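You operate a simulated robot arm through the tools that you are given. There is no shell and no other tool. Be economical: measure what you need, move in short steps, check, and stop when the job is done.

You run a simulated two-armed robot. Do the job below in one go: nothing can be reset, and whatever is moved stays where it is left.

TASK
Get the armchair ready: recline dial to READ, orange notebook on the padded stool, reading lamp on at HIGH.
Fine: the lamp stays on.
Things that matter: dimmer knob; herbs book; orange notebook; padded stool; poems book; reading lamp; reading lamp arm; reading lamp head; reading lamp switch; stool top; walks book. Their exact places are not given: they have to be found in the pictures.

The check looks at the end state, three seconds after you hand in, the way a careful person would. Anything else that was tipped, shoved, dropped, spilled or broken makes it a failure.

THE ROBOT
Two 7-joint arms with two-finger parallel grippers on one trunk, on a base that drives. Base frame: it is fixed to the floor where the robot stands at the start and does not move with it; the origin is under the middle of the robot, x ahead of it, y to its left, z up. Units: cm, rad, N and s.
The left shoulder is at the start at [5, 16.5, 125.5], the right one opposite. Each reaches about 80.1 cm from its shoulder. Places, roughly: dimmer knob [20, -80, 140]; herbs book [125, 25, 0]; poems book [125, 25, 0]; reading lamp [20, -80, 140]; reading lamp arm [40, -80, 140]; reading lamp head [60, -70, 130]; reading lamp switch [10, -80, 140]; stool top [80, 30, 40]. Payload 3.91 kg a hand.
The tool frame of a hand sits at the grasp point between the pads (the TCP): z along the fingers, y along the line on which they close. The tips reach 3 cm beyond it. Largest opening 11 cm; finger width 2, thickness 1; the body of the gripper, 4.8 by 11.2 cm, starts 5.5 cm behind the TCP.
Orientation is that of the tool frame in the base frame, as [roll, pitch, yaw] about the fixed x, y, z axes, in that order (R = Rz(yaw) Ry(pitch) Rx(roll)). With the fingers straight down and closing along the base's y, the tool's x points along the base's -x, its y along +y and its z along -z.

THE INTERFACE
- The arms move only by the tool nudge_tool. It takes "left_rows", "right_rows" or both (then of equal length, played together; a hand with none holds still); each is a list of rows, each a list of 3 entries, a list of its own where there are three numbers: the shift along the tool's x, y, z in cm, then the turn, a rotation vector about the tool's x, y, z in rad, then the opening, from 0 (shut) to 1 (fully open). In form: [[[tx, ty, tz], [wx, wy, wz], grip], ...]. A call has 1 to 12 rows; each row shifts and turns the commanded pose from where the row before left it, along the tool's axes as they then stand. Rows are played at 5 a second. More than 5 cm and 0.15 rad between two rows, or a gripper value outside its range, and nothing of the call is played. A pose out of reach is approached as far as the arm can. The call stops where the force on the tool passes 40 N (or 10 N more than at its start, if that is more) or the arm is blocked; 0.2 s more then pass. Each finger travels about 4.5 cm/s and halts on what it meets, pressing with about 41 N; the grip force reading is that of the motor and also rises with nothing between the fingers. The clock runs only during rows and for 0.2 s after the last one: add rows that do not move to give the fingers time. It gives the time, the measured TCP pose, the force on the tool (base axes), the opening and the grip force at its end, in the units of the frame above (readings bear some noise), with the torque about the TCP (base axes, N m) and any sound that the robot's microphone picked up.
- Cameras (640 x 400 px; columns grow to the right, rows downward): "scene" is now at [8.75, -6.1, 140.52]; the picture's right is [-0.75, -0.66, 0.00], its down [-0.49, 0.56, -0.66] and it looks along [0.44, -0.50, -0.75] (base axes); focal length 214 px, centre (320, 200). "left" rides on the left gripper at [7.2, -1.7, -10.3] in its tool frame; the picture's right is [0.23, 0.97, 0.00], its down [-0.76, 0.18, -0.62] and it looks along [-0.61, 0.14, 0.78] (tool axes); focal length 222 px, centre (320, 200). "right" rides on the right gripper at [7.2, 1.7, -10.3] in its tool frame; the picture's right is [-0.23, 0.97, 0.00], its down [-0.76, -0.18, -0.62] and it looks along [-0.61, -0.14, 0.78] (tool axes); focal length 222 px, centre (320, 200).
- camera(camera): a new picture of that camera. The clock stands still meanwhile.
- slide_trunk(by): slides the trunk up (or, below 0, down) by that many cm; the arms and the scene camera ride with it, the base frame stays. It gives what a move gives, with no picture.
- steer(legs): drives the robot by 1 to 6 legs, each [ahead, left, turn to the left] in cm, cm and rad, along the robot's own axes; the way and the turn of a leg run together, so that a leg with both is an arc; at most 150 cm and 3.142 rad a leg. The arms and the cameras ride along, it lands a little off, and it stops where it bumps. It gives what a move gives.
- turn_head(pan, tilt): turns the head with the scene camera to pan (to the left, within 1.396 rad either way) and tilt (down, from -0.506 to 1.204), counted from straight ahead of the robot. It gives what a move gives.
- pixel_to_xyz(camera, pixels): for up to 12 pixels [column, row] of the newest picture of that camera ("zoom" is the newest enlarged one), the place [x, y, z] in the base frame of the surface seen there, good to about 0.2 cm, but the place of the scene camera against the robot may be out by one fixed shift of up to 1.2 cm in any direction. The clock stands still meanwhile.
- inspect(camera, box): a new picture of the part [left, top, right, bottom] of that camera's present view, enlarged. The clock stands still meanwhile.
- finish_job(): hands the job in; it is judged then, once.

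Go step by step. Measure first, check grasps and placings, and put right what went wrong. The budget is 80 turns and 62 pictures, counting those below and the enlarged ones. Unless the task says otherwise, let go and move clear before handing in, and close with one line.

The tools are called after "Request:" as name(argument=value, ...) on one line, values as JSON. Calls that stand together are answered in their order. nudge_tool: Moves the arms, as the interface text tells. Its arguments: {"type":"object","properties":{"left_rows":{"type":"array"},"right_rows":{"type":"array"}},"required":[]} The other tools are called the same way: slide_trunk (by) slides the trunk up or down; steer (legs) drives the base; turn_head (pan, tilt) turns the head that bears the scene camera; camera (camera) takes a picture; pixel_to_xyz (camera, pixels) gives the place of the surface under pixels of a picture; inspect (camera, box) takes an enlarged picture of a part of a camera's view; finish_job () hands the job in.

At the start:

```text
t: 0.0
left_ee_pos: [47.88, -0.96, 99.97]
left_tool_rot: [-3.14, 0.0, 3.141]
left_wrist_force: [0.2, 0.5, -0.9]
left_torque: [0.02, 0.0, -0.02]
left_opening: 10.99
left_finger_force: 0.1
right_ee_pos: [29.14, -34.83, 100.05]
right_tool_rot: [3.141, 0.001, -3.14]
right_wrist_force: [-0.4, -0.4, 0.0]
right_torque: [-0.01, -0.02, -0.03]
right_opening: 11.01
right_finger_force: 0.0
trunk travel left (down, up): [-47.5, 2.8]
robot x, y, heading: [0.28, -0.21, 0.001]
head pan, tilt: [-0.853, 0.848]
```

scene: 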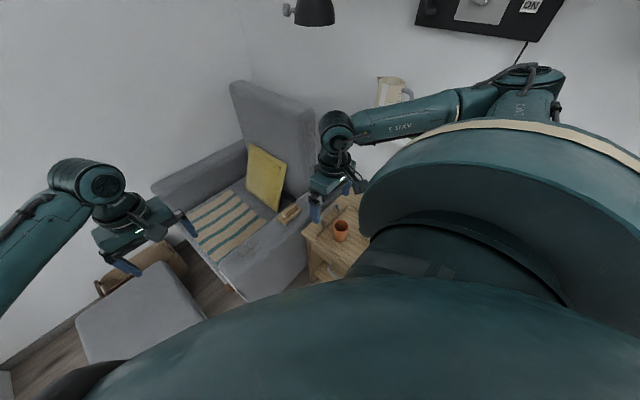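
right: 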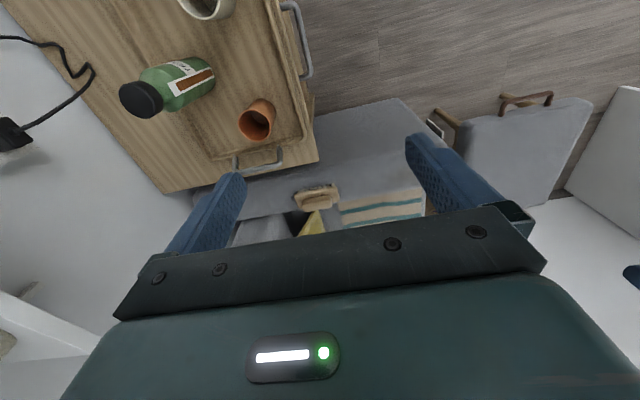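
left: 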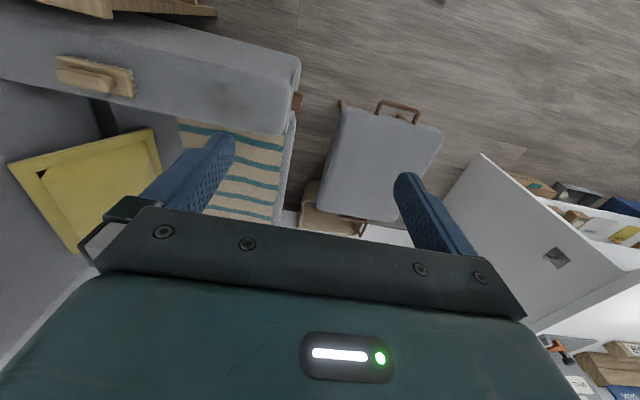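

The pictures show the armchair ahead right, the stool, a shelf to the left, and the lamp on the wall at the top. I look around with the head first, starting with the lamp.

Request:
turn_head(pan=-1.2, tilt=0.15)

Request:
camera(camera="scene")

Request:
turn_head(pan=0.15, tilt=0.75)

Request:
camera(camera="scene")

```text
t: 1.1
left_ee_pos: [48.01, -1.09, 99.97]
left_tool_rot: [-3.14, -0.001, -3.141]
left_wrist_force: [0.3, 0.0, -0.5]
left_torque: [0.01, -0.03, 0.0]
left_opening: 11.01
left_finger_force: 0.0
right_ee_pos: [29.38, -34.81, 99.91]
right_tool_rot: [3.141, 0.001, 3.141]
right_wrist_force: [0.1, 0.7, -0.3]
right_torque: [0.0, 0.02, -0.03]
right_opening: 11.01
right_finger_force: 0.0
trunk travel left (down, up): [-47.5, 2.8]
robot x, y, heading: [-0.4, 0.12, -0.003]
head pan, tilt: [-1.201, 0.15]
```

```text
58 pictures are left
```

scene: 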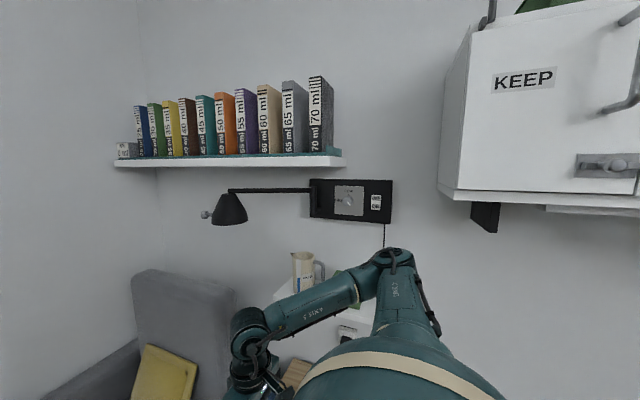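

```text
t: 2.6
left_ee_pos: [48.06, -0.9, 100.04]
left_tool_rot: [-3.141, 0.0, 3.141]
left_wrist_force: [0.5, -0.3, 0.5]
left_torque: [0.0, 0.01, -0.01]
left_opening: 11.0
left_finger_force: 0.0
right_ee_pos: [29.39, -34.88, 99.98]
right_tool_rot: [3.14, 0.0, -3.141]
right_wrist_force: [-0.7, -0.6, 0.0]
right_torque: [-0.02, -0.05, 0.0]
right_opening: 10.99
right_finger_force: 0.1
trunk travel left (down, up): [-47.5, 2.8]
robot x, y, heading: [0.2, -0.19, -0.001]
head pan, tilt: [0.15, 0.75]
```

```text
57 pictures are left
```

scene: 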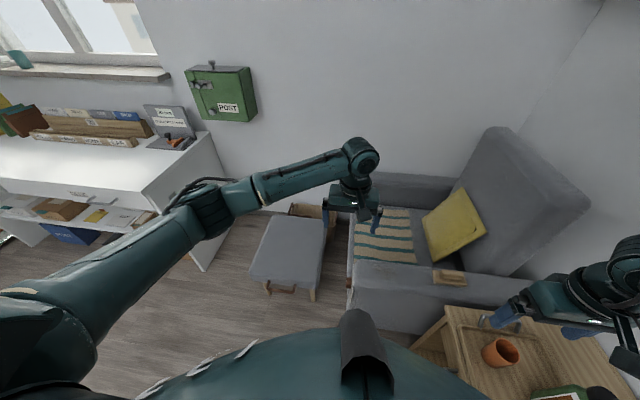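

The lamp plate is at (350,200), the chair at (430,230), and a box sits behind the stool at (305,210). I zoom in on these.

Request:
inspect(camera="scene", box=[220, 180, 380, 310])

Request:
inspect(camera="scene", box=[330, 240, 500, 350])

Request:
inspect(camera="left", box=[0, 0, 460, 260])

Request:
turn_head(pan=-1.35, tilt=0.0)

Request:
inspect(camera="scene", box=[180, 160, 400, 300])

```text
3.08 times, centred on (300, 245) of scene
```

zoom: 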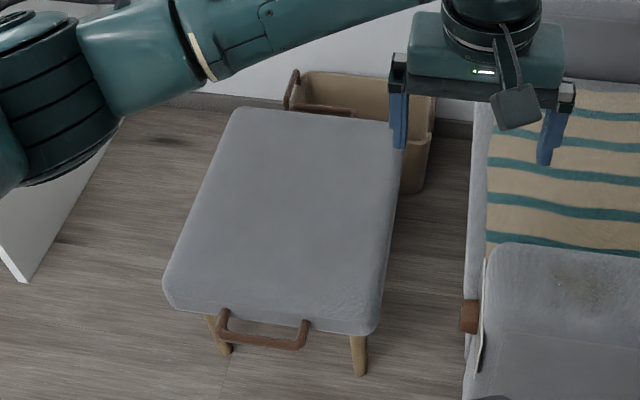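

```text
3.64 times, centred on (415, 295) of scene
```

zoom: 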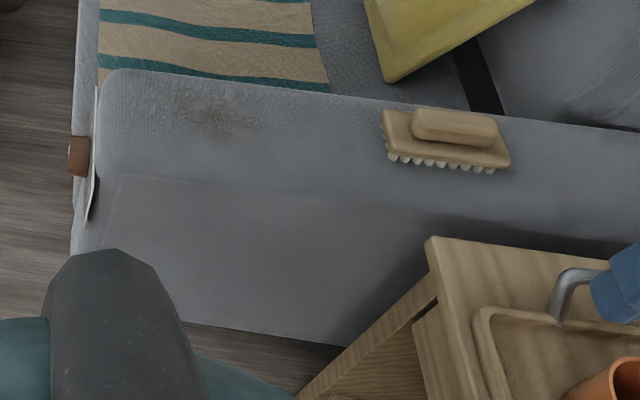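

```text
1.39 times, centred on (230, 130) of left
```

zoom: 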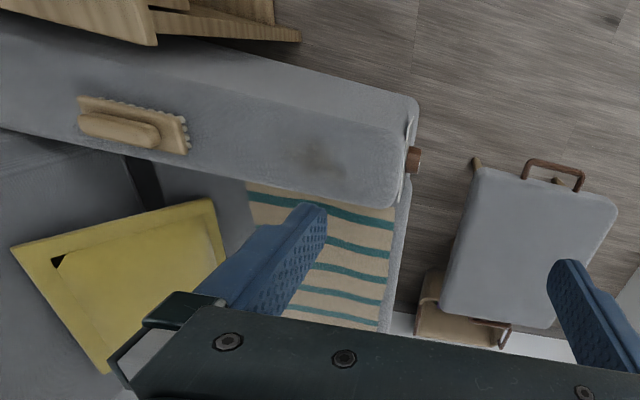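

```text
t: 4.2
left_ee_pos: [48.1, -0.97, 99.94]
left_tool_rot: [3.142, -0.002, -3.142]
left_wrist_force: [0.1, -0.2, 0.1]
left_torque: [-0.01, 0.0, 0.0]
left_opening: 11.0
left_finger_force: 0.0
right_ee_pos: [29.27, -34.75, 100.03]
right_tool_rot: [3.141, 0.002, 3.141]
right_wrist_force: [0.4, 1.5, 0.4]
right_torque: [0.03, -0.03, 0.01]
right_opening: 11.02
right_finger_force: 0.1
trunk travel left (down, up): [-47.5, 2.8]
robot x, y, heading: [0.24, -0.26, 0.003]
head pan, tilt: [-1.349, 0.0]
```

```text
2.86 times, centred on (290, 230) of scene
```

zoom: 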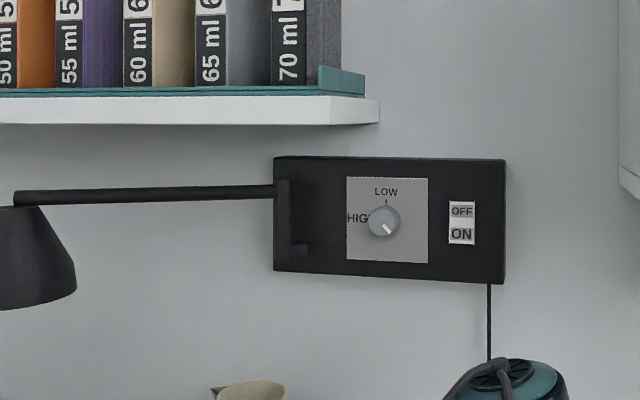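

The knob has LOW at the top and HIGH at the left, with the pointer at about (385,228) of the zoom. The rocker has OFF and ON. I measure here.

Request:
pixel_to_xyz(camera="zoom", pixels=[[384, 221], [360, 250], [462, 211], [462, 234], [280, 165], [500, 165], [500, 275], [40, 197], [386, 192], [355, 218], [150, 192], [40, 260]])

Request:
inspect(camera="scene", box=[290, 205, 350, 255])

Request:
turn_head(pan=0.15, tilt=0.75)

Request:
inspect(camera="scene", box=[0, 80, 260, 250])

Request:
camera(camera="scene")

Request:
pixel_to_xyz(camera="scene", pixels=[[277, 218], [260, 275], [310, 282], [323, 222], [294, 210], [320, 217], [350, 283], [354, 268], [355, 295], [420, 270], [450, 278], [295, 250]])

```text
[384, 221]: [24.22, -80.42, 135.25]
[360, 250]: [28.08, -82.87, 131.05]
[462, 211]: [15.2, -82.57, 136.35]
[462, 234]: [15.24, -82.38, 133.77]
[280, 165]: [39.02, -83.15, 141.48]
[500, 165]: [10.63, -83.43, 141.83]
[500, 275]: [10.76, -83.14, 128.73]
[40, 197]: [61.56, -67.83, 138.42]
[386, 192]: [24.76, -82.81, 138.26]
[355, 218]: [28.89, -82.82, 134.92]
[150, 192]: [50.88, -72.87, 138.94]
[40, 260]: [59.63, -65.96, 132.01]
```

```text
8.00 times, centred on (320, 230) of scene
```

zoom: 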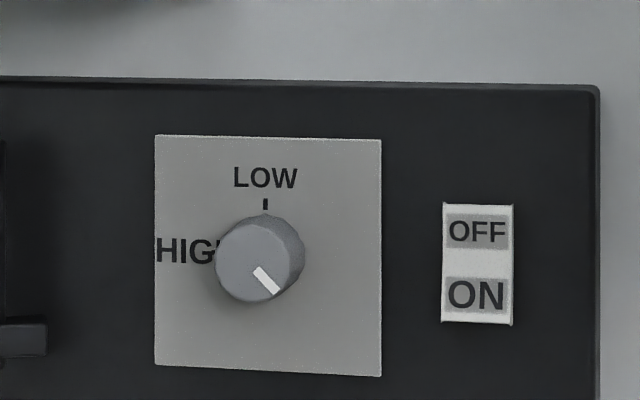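

```text
t: 5.8
left_ee_pos: [47.96, -1.0, 100.01]
left_tool_rot: [3.141, 0.001, -3.14]
left_wrist_force: [-0.8, -0.1, 0.8]
left_torque: [-0.02, 0.01, 0.0]
left_opening: 11.01
left_finger_force: 0.0
right_ee_pos: [29.39, -34.81, 100.06]
right_tool_rot: [-3.141, 0.0, 3.14]
right_wrist_force: [0.3, -0.6, -0.9]
right_torque: [-0.02, 0.03, 0.01]
right_opening: 10.99
right_finger_force: 0.1
trunk travel left (down, up): [-47.5, 2.8]
robot x, y, heading: [0.01, -0.18, 0.005]
head pan, tilt: [0.15, 0.75]
```

```text
2.35 times, centred on (130, 165) of scene
```

zoom: 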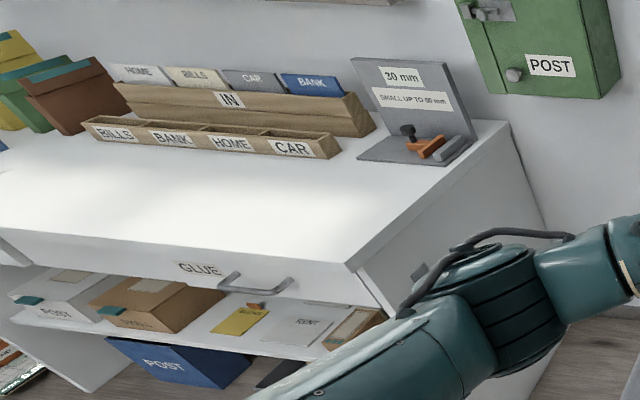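

```text
50 pictures are left
```

scene: 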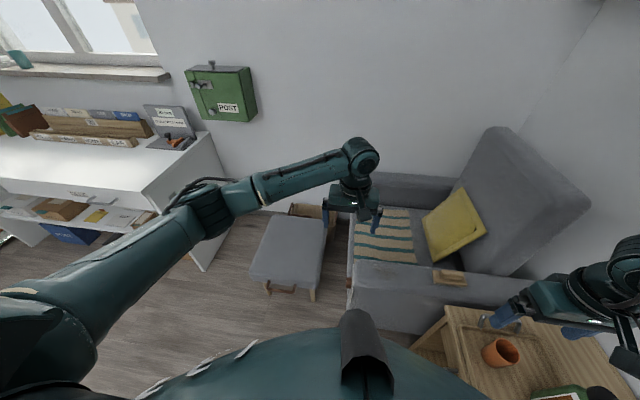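

```text
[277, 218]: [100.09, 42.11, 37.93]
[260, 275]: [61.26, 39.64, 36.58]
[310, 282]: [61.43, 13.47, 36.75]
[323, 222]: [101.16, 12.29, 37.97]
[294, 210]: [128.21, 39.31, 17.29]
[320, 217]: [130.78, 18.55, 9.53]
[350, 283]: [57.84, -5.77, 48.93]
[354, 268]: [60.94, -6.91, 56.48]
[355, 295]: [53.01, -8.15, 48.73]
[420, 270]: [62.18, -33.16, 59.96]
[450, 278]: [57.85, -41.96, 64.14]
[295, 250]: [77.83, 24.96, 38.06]
```

The stool top is at x 60–102, y 12–42, z 38, and the box behind it at x≈130 is half hidden. I move the left hand camera over to see into it, and measure the desk for driving room.

Request:
pixel_to_xyz(camera="scene", pixels=[[203, 270], [145, 190], [207, 135], [85, 195], [10, 220], [230, 220], [240, 300], [447, 330], [447, 310], [350, 220], [440, 190], [505, 130]])

Request:
nudge_tool(left_rows=[[[-4, 4, 0], [0, 0, 0], 0.5], [[-4, 4, 0], [0, 0, 0], 0], [[-4, 4, 0], [0, 0, 0], 0], [[-4, 4, 0], [0, 0, 0], 0], [[-4, 4, 0], [0, 0, 0], 0], [[0, 0, 0], [0, 0, 0], 0], [[0, 0, 0], [0, 0, 0], 0], [[0, 0, 0], [0, 0, 0], 0]])

Request:
camera(camera="left")

```text
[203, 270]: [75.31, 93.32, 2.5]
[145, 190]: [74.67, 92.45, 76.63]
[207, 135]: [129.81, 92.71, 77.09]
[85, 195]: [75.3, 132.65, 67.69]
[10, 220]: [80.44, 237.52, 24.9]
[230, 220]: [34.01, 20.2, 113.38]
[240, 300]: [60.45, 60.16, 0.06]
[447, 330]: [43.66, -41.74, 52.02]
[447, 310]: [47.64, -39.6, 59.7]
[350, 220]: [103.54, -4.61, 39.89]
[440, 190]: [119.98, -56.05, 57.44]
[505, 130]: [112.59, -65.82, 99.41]
```

```text
refused: row 1 steps farther than a row can; nothing moved
```

```text
49 pictures are left
```

left: 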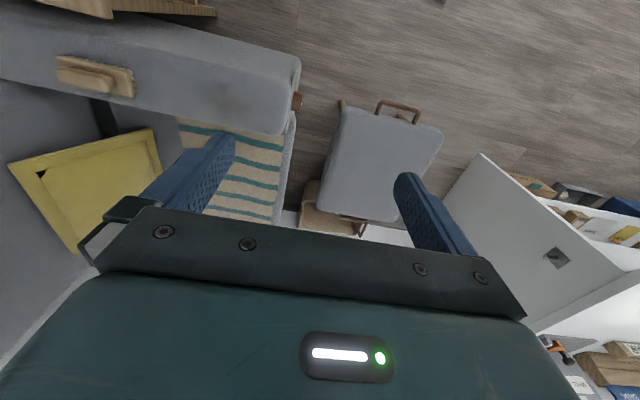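

The step must be at most 5 cm in total. I shift the left hand forward and left in smaller rows.

Request:
nudge_tool(left_rows=[[[-3.4, 3.4, 0], [0, 0, 0], 0.5], [[-3.4, 3.4, 0], [0, 0, 0], 0], [[-3.4, 3.4, 0], [0, 0, 0], 0], [[-3.4, 3.4, 0], [0, 0, 0], 0], [[-3.4, 3.4, 0], [0, 0, 0], 0], [[-3.4, 3.4, 0], [0, 0, 0], 0], [[0, 0, 0], [0, 0, 0], 0], [[0, 0, 0], [0, 0, 0], 0]])

Request:
camera(camera="left")

```text
t: 7.6
left_ee_pos: [65.69, 19.44, 100.29]
left_tool_rot: [3.14, 0.0, 3.141]
left_wrist_force: [-0.5, 0.0, -0.2]
left_torque: [-0.01, -0.01, 0.0]
left_opening: 0.0
left_finger_force: 37.8
left hand out of reach, approached as far as the arm can: row 6
right_ee_pos: [29.3, -34.76, 99.91]
right_tool_rot: [-3.141, 0.001, 3.141]
right_wrist_force: [-0.6, 0.0, 0.2]
right_torque: [0.01, -0.02, -0.02]
right_opening: 10.98
right_finger_force: 0.0
trunk travel left (down, up): [-47.5, 2.8]
robot x, y, heading: [-0.13, 0.0, 0.002]
head pan, tilt: [0.15, 0.75]
```

```text
48 pictures are left
```

left: 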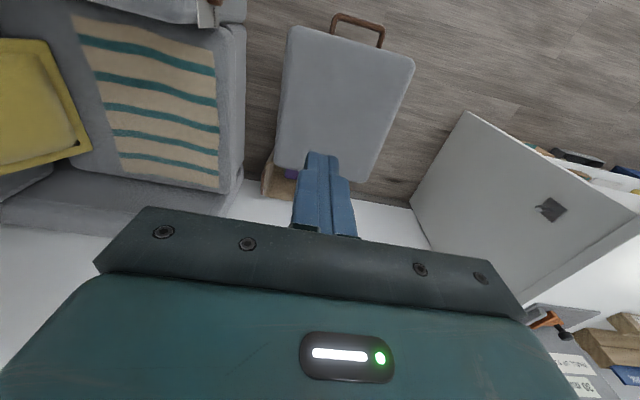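

A purple edge shows at (290,172), so books are in the box behind the stool. I tilt the hand to look further forward.

Request:
nudge_tool(left_rows=[[[0, 0, 0], [0, -0.15, 0], 0], [[0, 0, 0], [0, -0.15, 0], 0], [[0, 3, 0], [0, -0.15, 0], 0], [[0, 3, 0], [0, -0.1, 0], 0], [[0, 0, 0], [0, 0, 0], 0]])

Request:
camera(camera="left")

```text
t: 8.8
left_ee_pos: [65.39, 25.48, 100.33]
left_tool_rot: [3.141, 0.552, -3.141]
left_wrist_force: [0.3, 0.6, -1.4]
left_torque: [0.0, -0.02, 0.0]
left_opening: 0.0
left_finger_force: 37.6
right_ee_pos: [29.18, -34.73, 100.06]
right_tool_rot: [3.141, 0.0, -3.141]
right_wrist_force: [0.1, 1.0, -0.7]
right_torque: [0.02, 0.05, 0.01]
right_opening: 11.02
right_finger_force: 0.0
trunk travel left (down, up): [-47.5, 2.8]
robot x, y, heading: [-0.27, 0.03, -0.001]
head pan, tilt: [0.15, 0.75]
```

```text
47 pictures are left
```

left: 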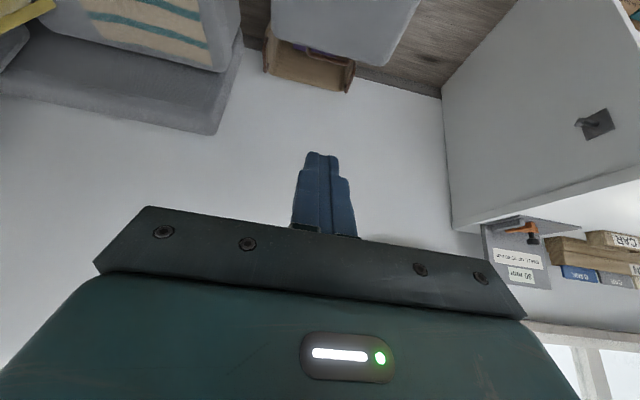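

Request:
inspect(camera="left", box=[250, 0, 370, 100])

Request:
pixel_to_xyz(camera="left", pixels=[[267, 30], [264, 70], [348, 92], [354, 63], [310, 50], [310, 65], [200, 132], [240, 35]])

```text
4.00 times, centred on (310, 50) of left
```

zoom: 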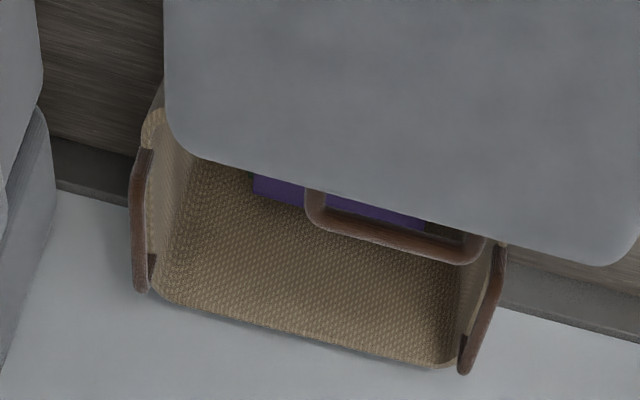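

```text
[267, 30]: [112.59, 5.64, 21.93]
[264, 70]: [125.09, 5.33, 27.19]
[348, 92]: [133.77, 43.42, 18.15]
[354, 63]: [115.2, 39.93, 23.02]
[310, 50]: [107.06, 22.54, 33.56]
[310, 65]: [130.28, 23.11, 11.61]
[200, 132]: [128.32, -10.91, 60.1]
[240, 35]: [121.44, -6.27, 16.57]
```

The basket (x 112–133, y 5–43) holds a purple book; it will need a closer stand later. The lamp is reachable from here, so I turn the right hand toward the lamp wall first.

Request:
nudge_tool(right_rows=[[[0, 0, -5], [0, 0, 0], 0.5], [[0, 0, -5], [0, 0, 0], 0.5], [[0, 0, -5], [0, 0, 0], 0.5], [[0, 0, -5], [0, 0, 0], 0.5], [[0, -4, -2], [0.15, 0, 0], 0.5], [[0, -4, -2], [0.15, 0, 0], 0.5], [[0, 0, 0], [0.15, 0, 0], 0.5], [[0, 0, 0], [0.15, 0, 0], 0.5], [[0, 0, 0], [0.15, 0, 0], 0.5], [[0, 0, 0], [0.15, 0, 0], 0.5], [[0, 0, 0], [0.15, 0, 0], 0.5], [[0, 0, 0], [0.15, 0, 0], 0.5]])

Request:
nudge_tool(right_rows=[[[0, 0, 0], [0.15, 0, 0], 0.5], [[0, 0, 0], [0.15, 0, 0], 0.5], [[0, 0, 0], [0.07, 0, 0], 0.5], [[0, 0, 0], [0, 0, 0], 0.5]])

Request:
camera(camera="right")

```text
t: 11.4
left_ee_pos: [65.43, 25.59, 100.15]
left_tool_rot: [-3.14, 0.548, -3.141]
left_wrist_force: [0.5, 0.5, 0.4]
left_torque: [0.0, 0.03, 0.01]
left_opening: 0.0
left_finger_force: 37.4
right_ee_pos: [32.33, -36.16, 122.66]
right_tool_rot: [-1.992, -0.001, -3.129]
right_wrist_force: [1.1, 0.6, 1.0]
right_torque: [-0.03, 0.03, 0.0]
right_opening: 5.51
right_finger_force: 0.1
right hand out of reach, approached as far as the arm can: row 5, 6, 10, 11, 12
trunk travel left (down, up): [-47.5, 2.8]
robot x, y, heading: [0.2, 0.29, 0.001]
head pan, tilt: [0.15, 0.75]
```

```text
t: 12.4
left_ee_pos: [65.43, 25.45, 100.39]
left_tool_rot: [3.141, 0.549, -3.141]
left_wrist_force: [0.5, 0.3, 0.3]
left_torque: [-0.01, 0.03, 0.01]
left_opening: 0.01
left_finger_force: 37.8
right_ee_pos: [30.54, -29.43, 122.63]
right_tool_rot: [-1.625, -0.001, -3.125]
right_wrist_force: [0.2, 1.3, 0.6]
right_torque: [-0.01, 0.01, -0.01]
right_opening: 5.47
right_finger_force: 0.0
right hand out of reach, approached as far as the arm can: row 1, 2, 3
trunk travel left (down, up): [-47.5, 2.8]
robot x, y, heading: [-0.2, 0.25, 0.0]
head pan, tilt: [0.15, 0.75]
```

```text
45 pictures are left
```

right: 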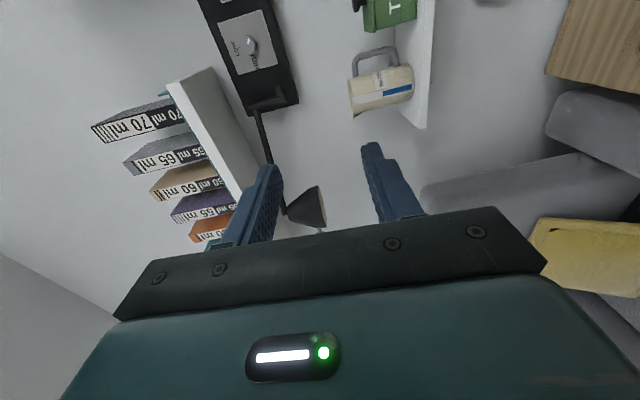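

The right hand now points at the wall, with the plate at (250,45) in its picture. I advance toward the wall and up, then re-measure with the hand camera.

Request:
nudge_tool(right_rows=[[[0, -3, 4], [0, 0, 0], 0.5], [[0, -3, 4], [0, 0, 0], 0.5], [[0, -3, 4], [0, 0, 0], 0.5], [[3, 0, 4], [0, 0, 0], 0.5], [[3, 0, 4], [0, 0, 0], 0.5], [[0, 0, 0], [0, 0, 0], 0.5]])

Request:
camera(camera="right")

```text
t: 13.8
left_ee_pos: [65.37, 25.51, 100.26]
left_tool_rot: [-3.141, 0.548, -3.141]
left_wrist_force: [0.5, 0.2, -0.1]
left_torque: [-0.02, 0.02, -0.01]
left_opening: 0.01
left_finger_force: 38.0
right_ee_pos: [24.63, -31.79, 130.78]
right_tool_rot: [-1.625, 0.001, -3.13]
right_wrist_force: [0.2, 0.2, 0.0]
right_torque: [0.01, -0.01, 0.03]
right_opening: 5.5
right_finger_force: 0.1
right hand out of reach, approached as far as the arm can: row 1, 2, 3, 4, 5
trunk travel left (down, up): [-47.5, 2.8]
robot x, y, heading: [0.13, 0.24, -0.0]
head pan, tilt: [0.15, 0.75]
```

```text
44 pictures are left
```

right: 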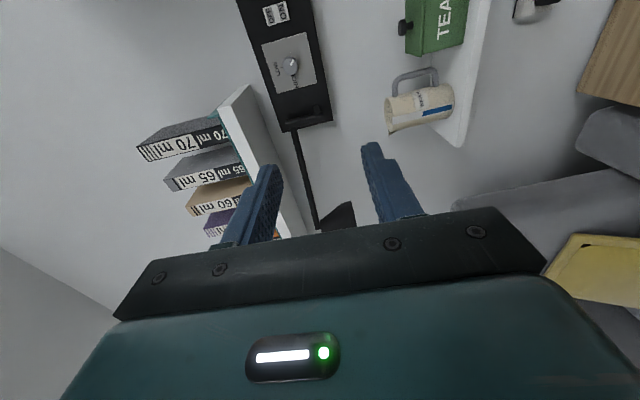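

The right arm cannot fold this way sideways; it is better to face the wall with the robot and use the left hand pointing ahead. I restore the right hand and pull in the left before turning.

Request:
nudge_tool(left_rows=[[[2.2, -1.6, -4.1], [0, 0, 0], 0], [[2.2, -1.6, -4.1], [0, 0, 0], 0], [[2.2, -1.6, -4.1], [0, 0, 0], 0], [[2.2, -1.6, -4.1], [0, 0, 0], 0], [[0, 0, 0], [0, 0, 0], 0], [[0, 0, 0], [0, 0, 0], 0], [[0, 0, 0], [0, 0, 0], 0], [[0, 0, 0], [0, 0, 0], 0], [[0, 0, 0], [0, 0, 0], 0], [[0, 0, 0], [0, 0, 0], 0], [[0, 0, 0], [0, 0, 0], 0], [[0, 0, 0], [0, 0, 0], 0]], right_rows=[[[0, 0, 0], [-0.15, 0, 0], 0.5], [[0, 0, 0], [-0.15, 0, 0], 0.5], [[0, 0, 0], [-0.15, 0, 0], 0.5], [[0, 0, 0], [-0.15, 0, 0], 0.5], [[0, 0, 0], [-0.15, 0, 0], 0.5], [[0, 0, 0], [-0.15, 0, 0], 0.5], [[0, 0, 0], [-0.15, 0, 0], 0.5], [[0, 0, 0], [-0.15, 0, 0], 0.5], [[0, 0, 0], [-0.15, 0, 0], 0.5], [[0, 0, 0], [-0.15, 0, 0], 0.5], [[0, 0, 4], [0, 0, 0], 0.5], [[0, 0, 4], [0, 0, 0], 0.5]])

```text
t: 16.4
left_ee_pos: [49.12, 19.05, 109.82]
left_tool_rot: [-3.141, 0.55, -3.14]
left_wrist_force: [-0.4, -0.4, 0.7]
left_torque: [-0.02, -0.01, 0.01]
left_opening: 0.0
left_finger_force: 37.8
right_ee_pos: [25.47, -31.67, 121.11]
right_tool_rot: [-3.121, 0.002, -3.13]
right_wrist_force: [0.8, -0.9, -0.3]
right_torque: [-0.02, -0.01, -0.02]
right_opening: 5.51
right_finger_force: 0.0
right hand out of reach, approached as far as the arm can: row 1, 2, 3, 4
trunk travel left (down, up): [-47.5, 2.8]
robot x, y, heading: [-0.21, 0.08, 0.003]
head pan, tilt: [0.15, 0.75]
```

Both hands are tucked in with readings normal. I turn the base to face the lamp wall.

Request:
steer(legs=[[0, 0, -1.57]])

Request:
turn_head(pan=0.2, tilt=0.6)

Request:
camera(camera="scene")

```text
t: 20.6
left_ee_pos: [19.48, -48.98, 109.91]
left_tool_rot: [-3.141, 0.549, 1.577]
left_wrist_force: [-1.1, 0.2, -0.4]
left_torque: [-0.01, -0.01, 0.01]
left_opening: 0.0
left_finger_force: 37.5
right_ee_pos: [-31.48, -25.62, 121.18]
right_tool_rot: [-3.123, 0.0, 1.595]
right_wrist_force: [-0.8, 0.1, 0.0]
right_torque: [-0.01, -0.01, -0.01]
right_opening: 5.48
right_finger_force: 0.2
trunk travel left (down, up): [-47.5, 2.8]
robot x, y, heading: [-0.33, 0.03, -1.559]
head pan, tilt: [0.15, 0.75]
```

```text
t: 21.3
left_ee_pos: [19.51, -48.9, 109.8]
left_tool_rot: [3.142, 0.549, 1.578]
left_wrist_force: [-0.2, -0.9, 0.3]
left_torque: [0.0, -0.03, 0.0]
left_opening: 0.0
left_finger_force: 37.8
right_ee_pos: [-31.28, -25.65, 121.13]
right_tool_rot: [-3.122, 0.002, 1.595]
right_wrist_force: [0.3, 0.1, -0.8]
right_torque: [-0.02, -0.05, 0.03]
right_opening: 5.51
right_finger_force: 0.0
trunk travel left (down, up): [-47.5, 2.8]
robot x, y, heading: [0.33, 0.14, -1.563]
head pan, tilt: [0.201, 0.6]
```

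```text
43 pictures are left
```

scene: 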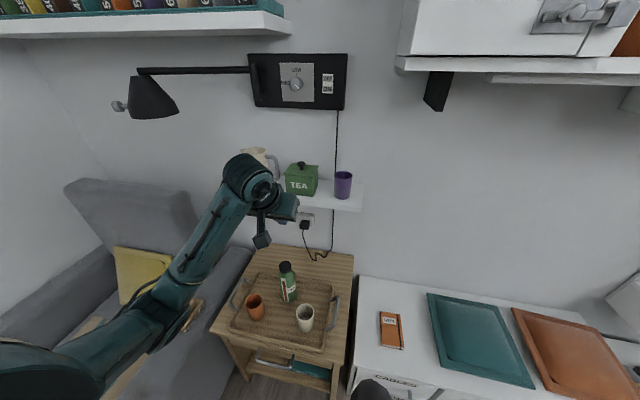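

Now the lamp plate (298,80), plug (305,222), side table, and an orange item on the counter at (391,330) are visible. I zoom on these and measure.

Request:
inspect(camera="scene", box=[340, 270, 460, 400])

Request:
inspect(camera="scene", box=[260, 170, 370, 270])

Request:
camera(camera="scene")

Request:
pixel_to_xyz(camera="scene", pixels=[[280, 360], [230, 345], [330, 370], [365, 330], [391, 330], [360, 285], [296, 84], [320, 100], [280, 220], [350, 205], [420, 90], [335, 395]])

```text
3.08 times, centred on (400, 335) of scene
```

zoom: 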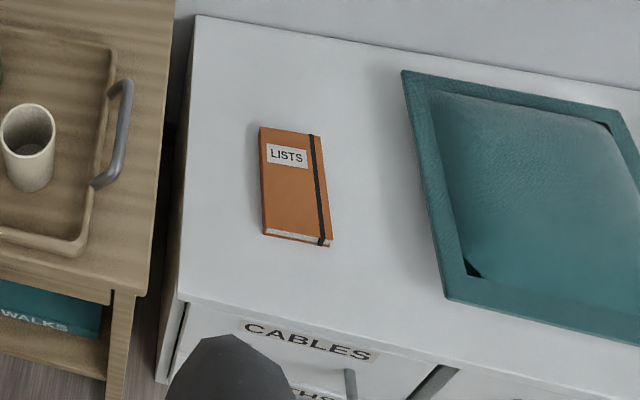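

```text
4.00 times, centred on (315, 220) of scene
```

zoom: 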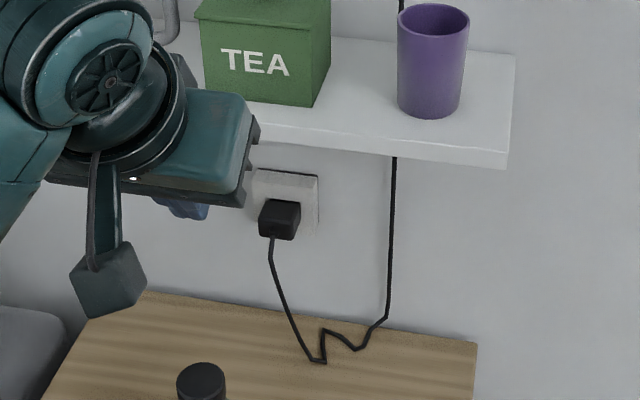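

```text
40 pictures are left
```

scene: 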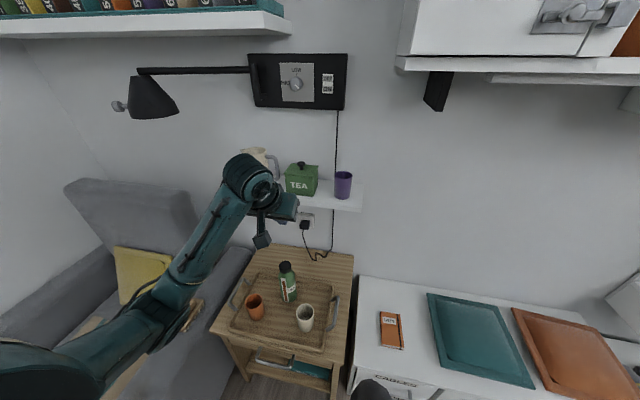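

```text
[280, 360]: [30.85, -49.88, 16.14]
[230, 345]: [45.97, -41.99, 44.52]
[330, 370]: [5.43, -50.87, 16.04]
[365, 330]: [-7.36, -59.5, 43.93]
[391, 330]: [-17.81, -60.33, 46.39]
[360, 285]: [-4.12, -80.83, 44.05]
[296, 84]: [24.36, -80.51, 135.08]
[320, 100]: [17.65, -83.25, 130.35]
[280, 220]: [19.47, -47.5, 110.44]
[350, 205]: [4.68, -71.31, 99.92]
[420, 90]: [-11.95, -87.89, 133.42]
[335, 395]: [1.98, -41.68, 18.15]
```

The orange LISTS notebook is on the counter at (-18,-60,46), and the lamp is plugged in. I drive 8 cm ahead and raise the left hand level at z≈135.

Request:
steer(legs=[[8, 0, 0]])

Request:
nudge_tool(left_rows=[[[-1.8, 0, -3], [0, -0.15, 0], 0], [[-2.3, 0, -2.7], [0, -0.15, 0], 0], [[-2.6, 0, -2.3], [0, -0.15, 0], 0], [[-3, 0, -1.9], [0, -0.15, 0], 0], [[-3.2, 0, -1.4], [0, -0.15, 0], 0], [[-3.4, 0, -0.9], [0, -0.15, 0], 0], [[-3.5, 0, -0.4], [0, -0.12, 0], 0], [[0, 0, 0], [0, 0, 0], 0]])

Request:
camera(camera="left")

```text
t: 22.3
left_ee_pos: [19.59, -56.9, 109.79]
left_tool_rot: [-3.14, 0.548, 1.58]
left_wrist_force: [-0.4, 1.1, 0.2]
left_torque: [0.03, -0.01, 0.0]
left_opening: 0.0
left_finger_force: 37.3
right_ee_pos: [-31.29, -33.68, 121.11]
right_tool_rot: [-3.123, -0.001, 1.592]
right_wrist_force: [0.2, -0.7, -0.3]
right_torque: [0.01, -0.04, -0.03]
right_opening: 5.51
right_finger_force: 0.1
trunk travel left (down, up): [-47.5, 2.8]
robot x, y, heading: [0.27, -8.08, -1.563]
head pan, tilt: [0.201, 0.6]
```

```text
t: 24.1
left_ee_pos: [19.36, -56.76, 134.46]
left_tool_rot: [0.409, 1.571, -1.154]
left_wrist_force: [-0.4, -0.7, -0.6]
left_torque: [0.01, 0.02, 0.02]
left_opening: 0.02
left_finger_force: 37.4
right_ee_pos: [-31.39, -33.63, 121.14]
right_tool_rot: [-3.121, 0.0, 1.594]
right_wrist_force: [0.1, -0.1, 0.4]
right_torque: [0.03, -0.02, 0.01]
right_opening: 5.5
right_finger_force: 0.1
trunk travel left (down, up): [-47.5, 2.8]
robot x, y, heading: [0.03, -7.89, -1.558]
head pan, tilt: [0.201, 0.6]
```

```text
39 pictures are left
```

left: 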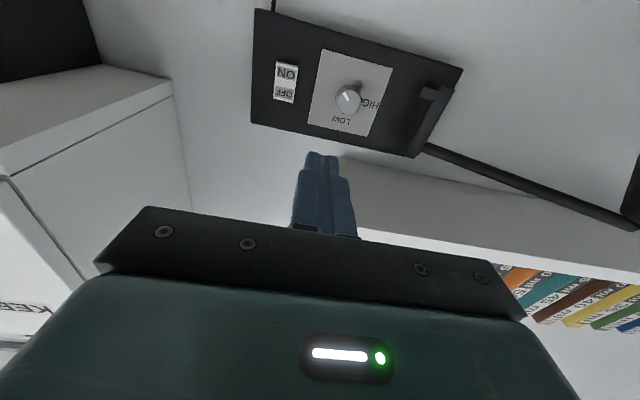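

Request:
inspect(camera="left", box=[250, 20, 410, 150])

Request:
pixel_to_xyz(camera="left", pixels=[[349, 100], [340, 100], [290, 73], [286, 93], [345, 65], [380, 85], [335, 122]])

```text
3.08 times, centred on (330, 85) of left
```

zoom: 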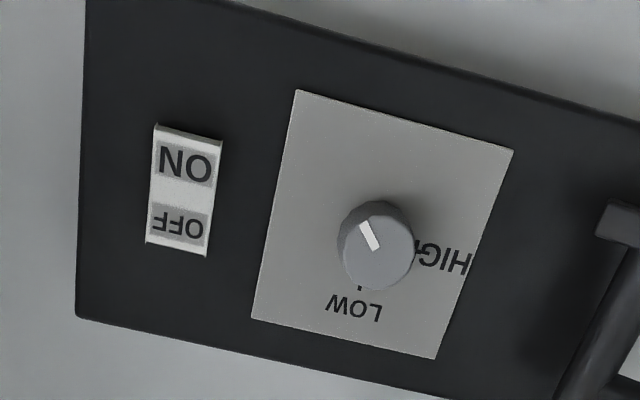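

```text
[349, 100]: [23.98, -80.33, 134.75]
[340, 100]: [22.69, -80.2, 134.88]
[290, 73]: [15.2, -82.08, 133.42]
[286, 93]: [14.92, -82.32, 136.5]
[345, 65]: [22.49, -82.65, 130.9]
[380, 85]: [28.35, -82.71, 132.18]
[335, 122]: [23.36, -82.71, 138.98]
```

The hand camera puts ON at (15.2,-82.1,133.4) standing proud, so the rocker is OFF. I line up the closed fingers with it and approach.

Request:
nudge_tool(left_rows=[[[1.3, -4.2, 0], [0, 0, 0], 0], [[0, 0, 4.5], [0, 0, 0], 0], [[0, 0, 4.5], [0, 0, 0], 0], [[0, 0, 4.5], [0, 0, 0], 0], [[0, 0, 4.5], [0, 0, 0], 0], [[0, 0, 0], [0, 0, 0], 0], [[0, 0, 0], [0, 0, 0], 0]])

Request:
camera(camera="left")

```text
t: 25.7
left_ee_pos: [15.44, -75.16, 133.17]
left_tool_rot: [-3.069, 1.569, 1.655]
left_wrist_force: [-0.4, 0.0, 0.2]
left_torque: [-0.01, 0.0, 0.02]
left_opening: 0.03
left_finger_force: 37.4
right_ee_pos: [-31.32, -33.67, 121.17]
right_tool_rot: [-3.122, 0.002, 1.593]
right_wrist_force: [-0.2, 0.1, 0.3]
right_torque: [-0.04, 0.01, 0.0]
right_opening: 5.49
right_finger_force: 0.1
trunk travel left (down, up): [-47.5, 2.8]
robot x, y, heading: [-0.3, -8.13, -1.561]
head pan, tilt: [0.201, 0.6]
```

```text
37 pictures are left
```

left: 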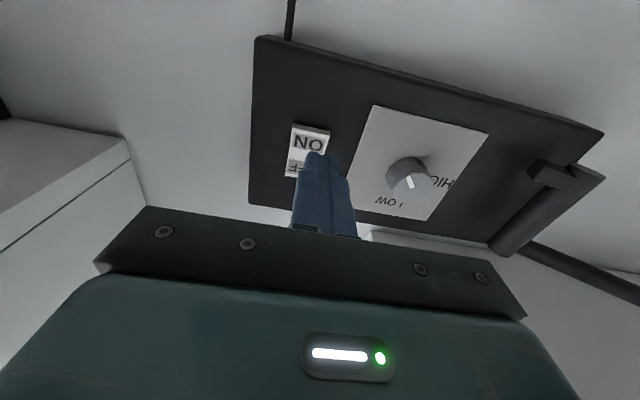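

The fingertips at (318,155) lead onto ON at (308,143). I press forward gently.

Request:
nudge_tool(left_rows=[[[0, -0.4, 2], [0, 0, 0], 0], [[0, 0, 1.5], [0, 0, 0], 0], [[0, 0, 0.5], [0, 0, 0], 0], [[0, 0, 0.5], [0, 0, 0], 0], [[0, 0, 0.3], [0, 0, 0], 0], [[0, 0, 0.3], [0, 0, 0], 0]])

Request:
inspect(camera="left", box=[240, 60, 480, 240])

```text
t: 27.0
left_ee_pos: [15.36, -79.21, 133.1]
left_tool_rot: [3.107, 1.565, 1.55]
left_wrist_force: [1.8, 23.7, -4.7]
left_torque: [-0.1, 0.04, 0.06]
left_opening: 0.0
left_finger_force: 37.8
right_ee_pos: [-31.26, -33.13, 121.28]
right_tool_rot: [-3.121, 0.002, 1.596]
right_wrist_force: [-0.5, -0.1, 0.2]
right_torque: [0.01, 0.05, -0.02]
right_opening: 5.48
right_finger_force: 0.1
trunk travel left (down, up): [-47.5, 2.8]
robot x, y, heading: [0.08, -7.44, -1.555]
head pan, tilt: [0.201, 0.6]
stopped in row 6 (left hand): the force on the tool passed its limit at 43 N (the readings are from after the stop); the commanded pose is now the measured one
```

```text
2.22 times, centred on (360, 150) of left
```

zoom: 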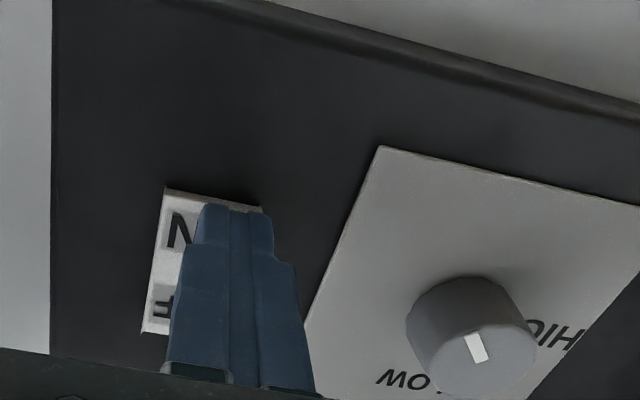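

Force reached 43 N with the fingers on the right side of the rocker. I back off and check the rocker and lamp.

Request:
nudge_tool(left_rows=[[[0, 0, -3], [0, 0, 0], 0], [[0, 0, -4], [0, 0, 0], 0.3], [[0, 0, 0], [0, 0, 0], 0.3]])

Request:
inspect(camera="left", box=[240, 60, 480, 240])

Request:
inspect(camera="scene", box=[90, 40, 370, 210])

```text
t: 27.8
left_ee_pos: [15.15, -72.91, 132.85]
left_tool_rot: [3.013, 1.561, 1.453]
left_wrist_force: [0.4, 0.2, -0.6]
left_torque: [-0.01, 0.0, 0.0]
left_opening: 3.32
left_finger_force: 0.1
right_ee_pos: [-31.36, -33.59, 121.18]
right_tool_rot: [-3.124, -0.001, 1.596]
right_wrist_force: [0.1, -0.8, 0.0]
right_torque: [0.04, -0.03, -0.01]
right_opening: 5.51
right_finger_force: 0.0
trunk travel left (down, up): [-47.5, 2.8]
robot x, y, heading: [0.0, -7.86, -1.558]
head pan, tilt: [0.201, 0.6]
```

```text
2.22 times, centred on (360, 150) of left
```

zoom: 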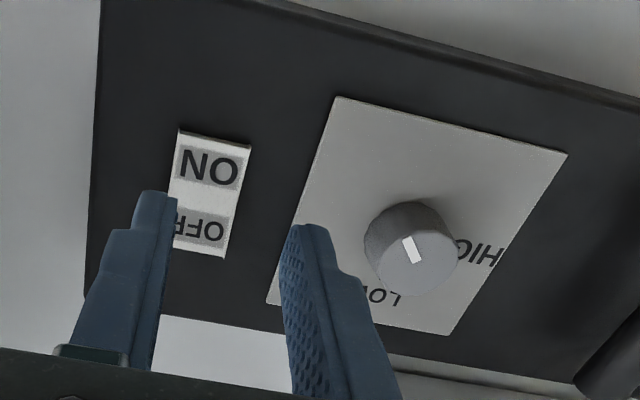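

```text
2.29 times, centred on (230, 125) of scene
```

zoom: 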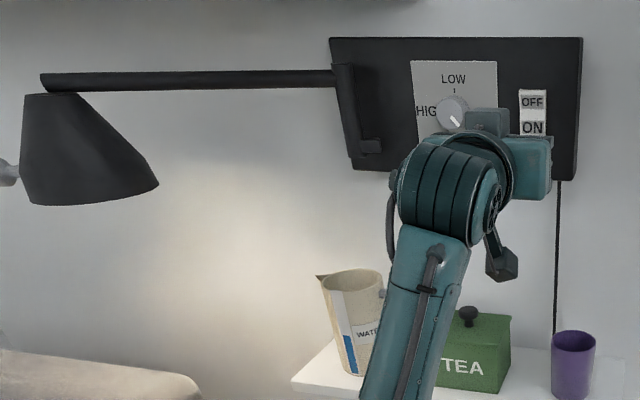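

The lamp is lit. Next the knob: HIGH is at 9 o'clock and the pointer about 4:30, so it turns clockwise about 135°. I measure the knob's face edges.

Request:
inspect(camera="left", box=[360, 120, 440, 190])

Request:
pixel_to_xyz(camera="left", pixels=[[381, 170], [410, 166], [396, 156], [396, 180], [393, 170], [397, 178], [385, 163], [408, 175]])

```text
5.71 times, centred on (400, 155) of left
```

zoom: 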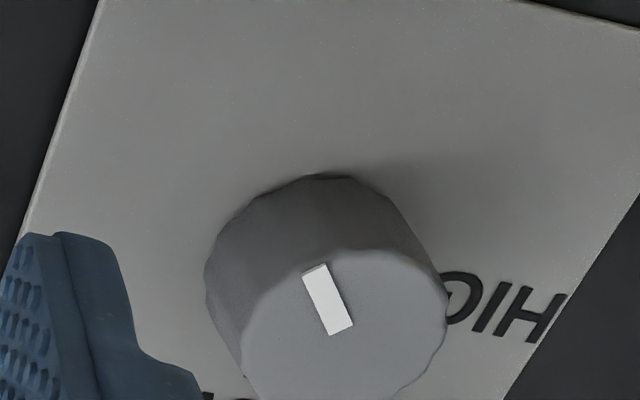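

```text
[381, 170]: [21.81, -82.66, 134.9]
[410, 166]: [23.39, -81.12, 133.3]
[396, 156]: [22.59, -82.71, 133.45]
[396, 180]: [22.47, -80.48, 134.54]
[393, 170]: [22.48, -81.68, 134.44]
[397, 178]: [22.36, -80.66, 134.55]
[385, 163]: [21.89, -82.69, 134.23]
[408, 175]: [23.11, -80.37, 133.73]
```

Request:
pixel_to_xyz(camera="zoom", pixels=[[314, 272], [338, 330], [250, 320], [440, 310], [345, 258], [345, 325], [275, 275], [420, 270], [255, 375], [410, 380], [330, 390], [220, 300]])

```text
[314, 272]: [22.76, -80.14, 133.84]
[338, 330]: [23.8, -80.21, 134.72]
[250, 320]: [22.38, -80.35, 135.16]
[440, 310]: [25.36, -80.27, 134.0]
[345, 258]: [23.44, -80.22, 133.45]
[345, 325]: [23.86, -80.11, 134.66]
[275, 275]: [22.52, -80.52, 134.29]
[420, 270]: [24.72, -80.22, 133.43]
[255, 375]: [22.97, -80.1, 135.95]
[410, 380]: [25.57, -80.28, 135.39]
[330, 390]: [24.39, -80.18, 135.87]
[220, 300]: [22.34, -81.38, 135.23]
```

The knob centre is (24.0,134.75), radius 1.6 cm, with the pointer at about 130° and HIGH at 270°. I line up, pre-turn the wrist by -1.2 rad, and check.

Request:
nudge_tool(left_rows=[[[-0.9, 4.4, 0], [0, 0, -0.15], 0.5], [[0, 0, 0], [0, 0, -0.15], 0.5], [[0, 0, 0], [0, 0, -0.15], 0.5], [[0, 0, 0], [0, 0, -0.15], 0.5], [[0, 0, 0], [0, 0, -0.15], 0.5], [[0, 0, 0], [0, 0, -0.15], 0.5], [[0, 0, 0], [0, 0, -0.15], 0.5], [[0, 0, 0], [0, 0, -0.15], 0.5], [[0, 0, 0], [0, 0, 0], 0.5]])

```text
t: 29.8
left_ee_pos: [19.62, -72.63, 133.85]
left_tool_rot: [-1.582, 0.372, -3.134]
left_wrist_force: [0.1, 0.6, -0.2]
left_torque: [0.04, 0.0, 0.01]
left_opening: 5.5
left_finger_force: 0.0
right_ee_pos: [-31.33, -33.61, 121.13]
right_tool_rot: [-3.121, 0.0, 1.595]
right_wrist_force: [-0.5, 0.3, 1.1]
right_torque: [-0.02, 0.01, 0.0]
right_opening: 5.5
right_finger_force: 0.1
trunk travel left (down, up): [-47.5, 2.8]
robot x, y, heading: [0.17, -7.59, -1.563]
head pan, tilt: [0.201, 0.6]
```

The wrist turned cleanly. I shift onto the knob axis, then look before advancing.

Request:
nudge_tool(left_rows=[[[-4.43, 0.76, 0], [0, 0, 0], 0.5], [[0, 0, 2.5], [0, 0, 0], 0.5], [[0, 0, 0], [0, 0, 0], 0.5]])

Request:
camera(camera="left")

```text
t: 30.6
left_ee_pos: [23.92, -74.77, 134.8]
left_tool_rot: [-1.582, 0.372, -3.137]
left_wrist_force: [0.0, -0.2, 0.4]
left_torque: [-0.01, -0.02, 0.03]
left_opening: 5.49
left_finger_force: 0.1
right_ee_pos: [-31.37, -33.48, 121.06]
right_tool_rot: [-3.122, -0.001, 1.596]
right_wrist_force: [1.0, 0.7, 0.2]
right_torque: [-0.02, 0.03, -0.03]
right_opening: 5.5
right_finger_force: 0.0
trunk travel left (down, up): [-47.5, 2.8]
robot x, y, heading: [-0.06, -8.28, -1.563]
head pan, tilt: [0.201, 0.6]
```

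```text
32 pictures are left
```

left: 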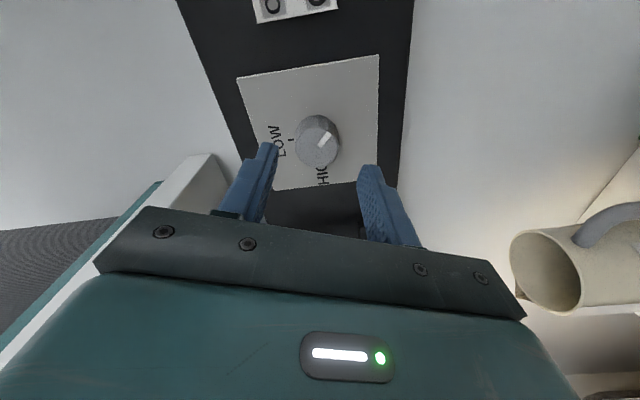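

The knob (318,140) is centred between the fingers. I advance 4.4 cm and close.

Request:
nudge_tool(left_rows=[[[0, 0, 2.4], [0, 0, 0], 0.5], [[0, 0, 2.0], [0, 0, 0], 0.5], [[0, 0, 0], [0, 0, 0], 0.5], [[0, 0, 0], [0, 0, 0], 0.3], [[0, 0, 0], [0, 0, 0], 0.22], [[0, 0, 0], [0, 0, 0], 0.22], [[0, 0, 0], [0, 0, 0], 0.22]])

```text
t: 32.2
left_ee_pos: [23.72, -79.35, 134.8]
left_tool_rot: [-1.575, 0.374, -3.134]
left_wrist_force: [-1.9, -12.1, 17.3]
left_torque: [-0.43, -0.04, -0.47]
left_opening: 3.51
left_finger_force: 44.9
right_ee_pos: [-31.37, -33.62, 121.28]
right_tool_rot: [-3.123, 0.0, 1.593]
right_wrist_force: [1.0, 0.3, 0.1]
right_torque: [-0.03, 0.01, -0.04]
right_opening: 5.53
right_finger_force: 0.1
trunk travel left (down, up): [-47.5, 2.8]
robot x, y, heading: [0.21, -7.58, -1.558]
head pan, tilt: [0.201, 0.6]
```

Gripped at 3.5 cm. I ease off the sideways load and turn clockwise.

Request:
nudge_tool(left_rows=[[[0, -0.15, 0], [0, 0, 0.1], 0.22], [[0, 0, 0], [0, 0, 0.15], 0.22], [[0, 0, 0], [0, 0, 0.15], 0.22], [[0, 0, 0], [0, 0, 0.15], 0.22], [[0, 0, 0], [0, 0, 0.15], 0.22], [[0, 0, 0], [0, 0, 0.15], 0.22], [[0, 0, 0], [0, 0, 0.15], 0.22], [[0, 0, 0], [0, 0, 0.15], 0.22]])

Request:
camera(camera="left")

```text
t: 34.0
left_ee_pos: [24.06, -79.23, 134.75]
left_tool_rot: [-1.83, 1.521, 2.896]
left_wrist_force: [1.6, 21.9, -10.9]
left_torque: [-0.59, -0.02, 0.08]
left_opening: 3.53
left_finger_force: 44.8
right_ee_pos: [-31.33, -33.2, 121.2]
right_tool_rot: [-3.12, 0.005, 1.594]
right_wrist_force: [-0.2, -0.8, -1.3]
right_torque: [-0.02, 0.03, -0.01]
right_opening: 5.51
right_finger_force: 0.1
trunk travel left (down, up): [-47.5, 2.8]
robot x, y, heading: [0.13, -7.82, -1.561]
head pan, tilt: [0.201, 0.6]
```

```text
31 pictures are left
```

left: 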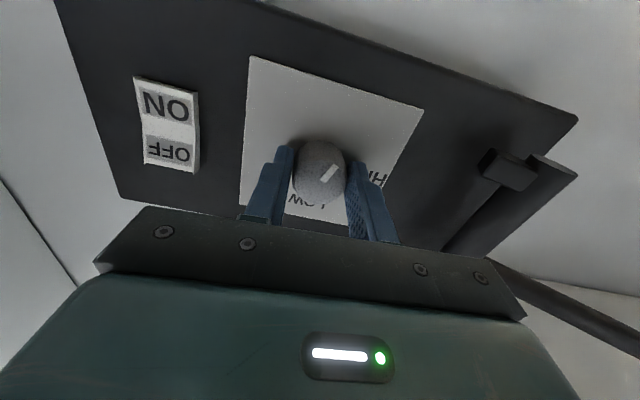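

The knob follows the fingers (pointer now about 196°). I turn the remaining 1.29 rad.

Request:
nudge_tool(left_rows=[[[0, 0, 0], [0, 0, 0.15], 0.22], [[0, 0, 0], [0, 0, 0.15], 0.22], [[0, 0, 0], [0, 0, 0.15], 0.22], [[0, 0, 0], [0, 0, 0.15], 0.22], [[0, 0, 0], [0, 0, 0.15], 0.22], [[0, 0, 0], [0, 0, 0.15], 0.22], [[0, 0, 0], [0, 0, 0.15], 0.22], [[0, 0, 0], [0, 0, 0.15], 0.22], [[0, 0, 0], [0, 0, 0.09], 0.22], [[0, 0, 0], [0, 0, 0], 0.22]])

Request:
inspect(camera="left", box=[220, 60, 420, 230])

```text
t: 36.2
left_ee_pos: [24.22, -79.39, 134.95]
left_tool_rot: [1.579, 0.33, 0.013]
left_wrist_force: [12.4, 17.8, -4.2]
left_torque: [0.22, 0.42, -0.06]
left_opening: 3.5
left_finger_force: 44.8
right_ee_pos: [-31.03, -33.35, 121.26]
right_tool_rot: [-3.119, 0.005, 1.597]
right_wrist_force: [0.3, 0.1, -0.3]
right_torque: [-0.03, 0.03, -0.01]
right_opening: 5.5
right_finger_force: 0.1
trunk travel left (down, up): [-47.5, 2.8]
robot x, y, heading: [0.28, -8.04, -1.562]
head pan, tilt: [0.201, 0.6]
```

```text
2.35 times, centred on (320, 145) of left
```

zoom: 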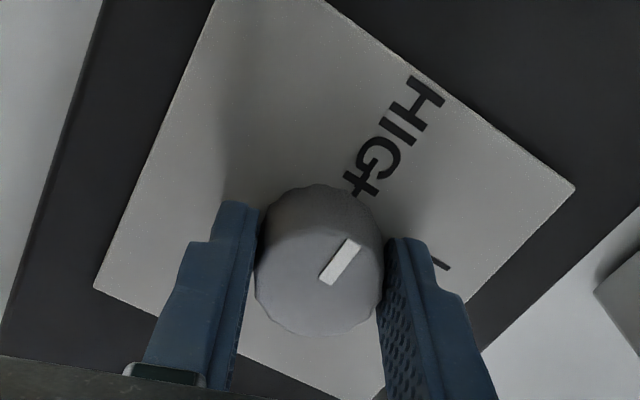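

The pointer now aligns with HIGH (both up-right in the zoom). I release, back off and verify.

Request:
nudge_tool(left_rows=[[[0, 0, 0], [0, 0, 0], 0.4], [[0, 0, 0], [0, 0, 0], 0.5], [[0, 0, 0], [0, 0, 0], 0.5], [[0, 0, -4], [0, 0, 0], 0.5], [[0, 0, -5], [0, 0, 0], 0.5], [[0, 0, -5], [0, 0, 0], 0.5], [[0, 0, 0], [0, 0, 0], 0.5]])

Request:
inspect(camera="left", box=[240, 10, 440, 180])

```text
t: 37.8
left_ee_pos: [24.13, -65.67, 134.91]
left_tool_rot: [1.584, 0.331, 0.017]
left_wrist_force: [-0.7, 0.5, 0.6]
left_torque: [0.01, 0.01, -0.02]
left_opening: 5.49
left_finger_force: 0.0
right_ee_pos: [-31.3, -33.53, 121.18]
right_tool_rot: [-3.122, 0.001, 1.593]
right_wrist_force: [0.2, 0.4, 0.5]
right_torque: [0.01, 0.02, 0.01]
right_opening: 5.51
right_finger_force: 0.1
trunk travel left (down, up): [-47.5, 2.8]
robot x, y, heading: [0.24, -7.84, -1.558]
head pan, tilt: [0.201, 0.6]
```

```text
2.35 times, centred on (340, 95) of left
```

zoom: 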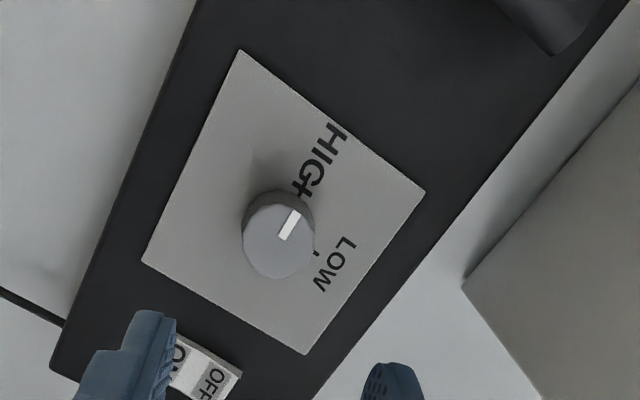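

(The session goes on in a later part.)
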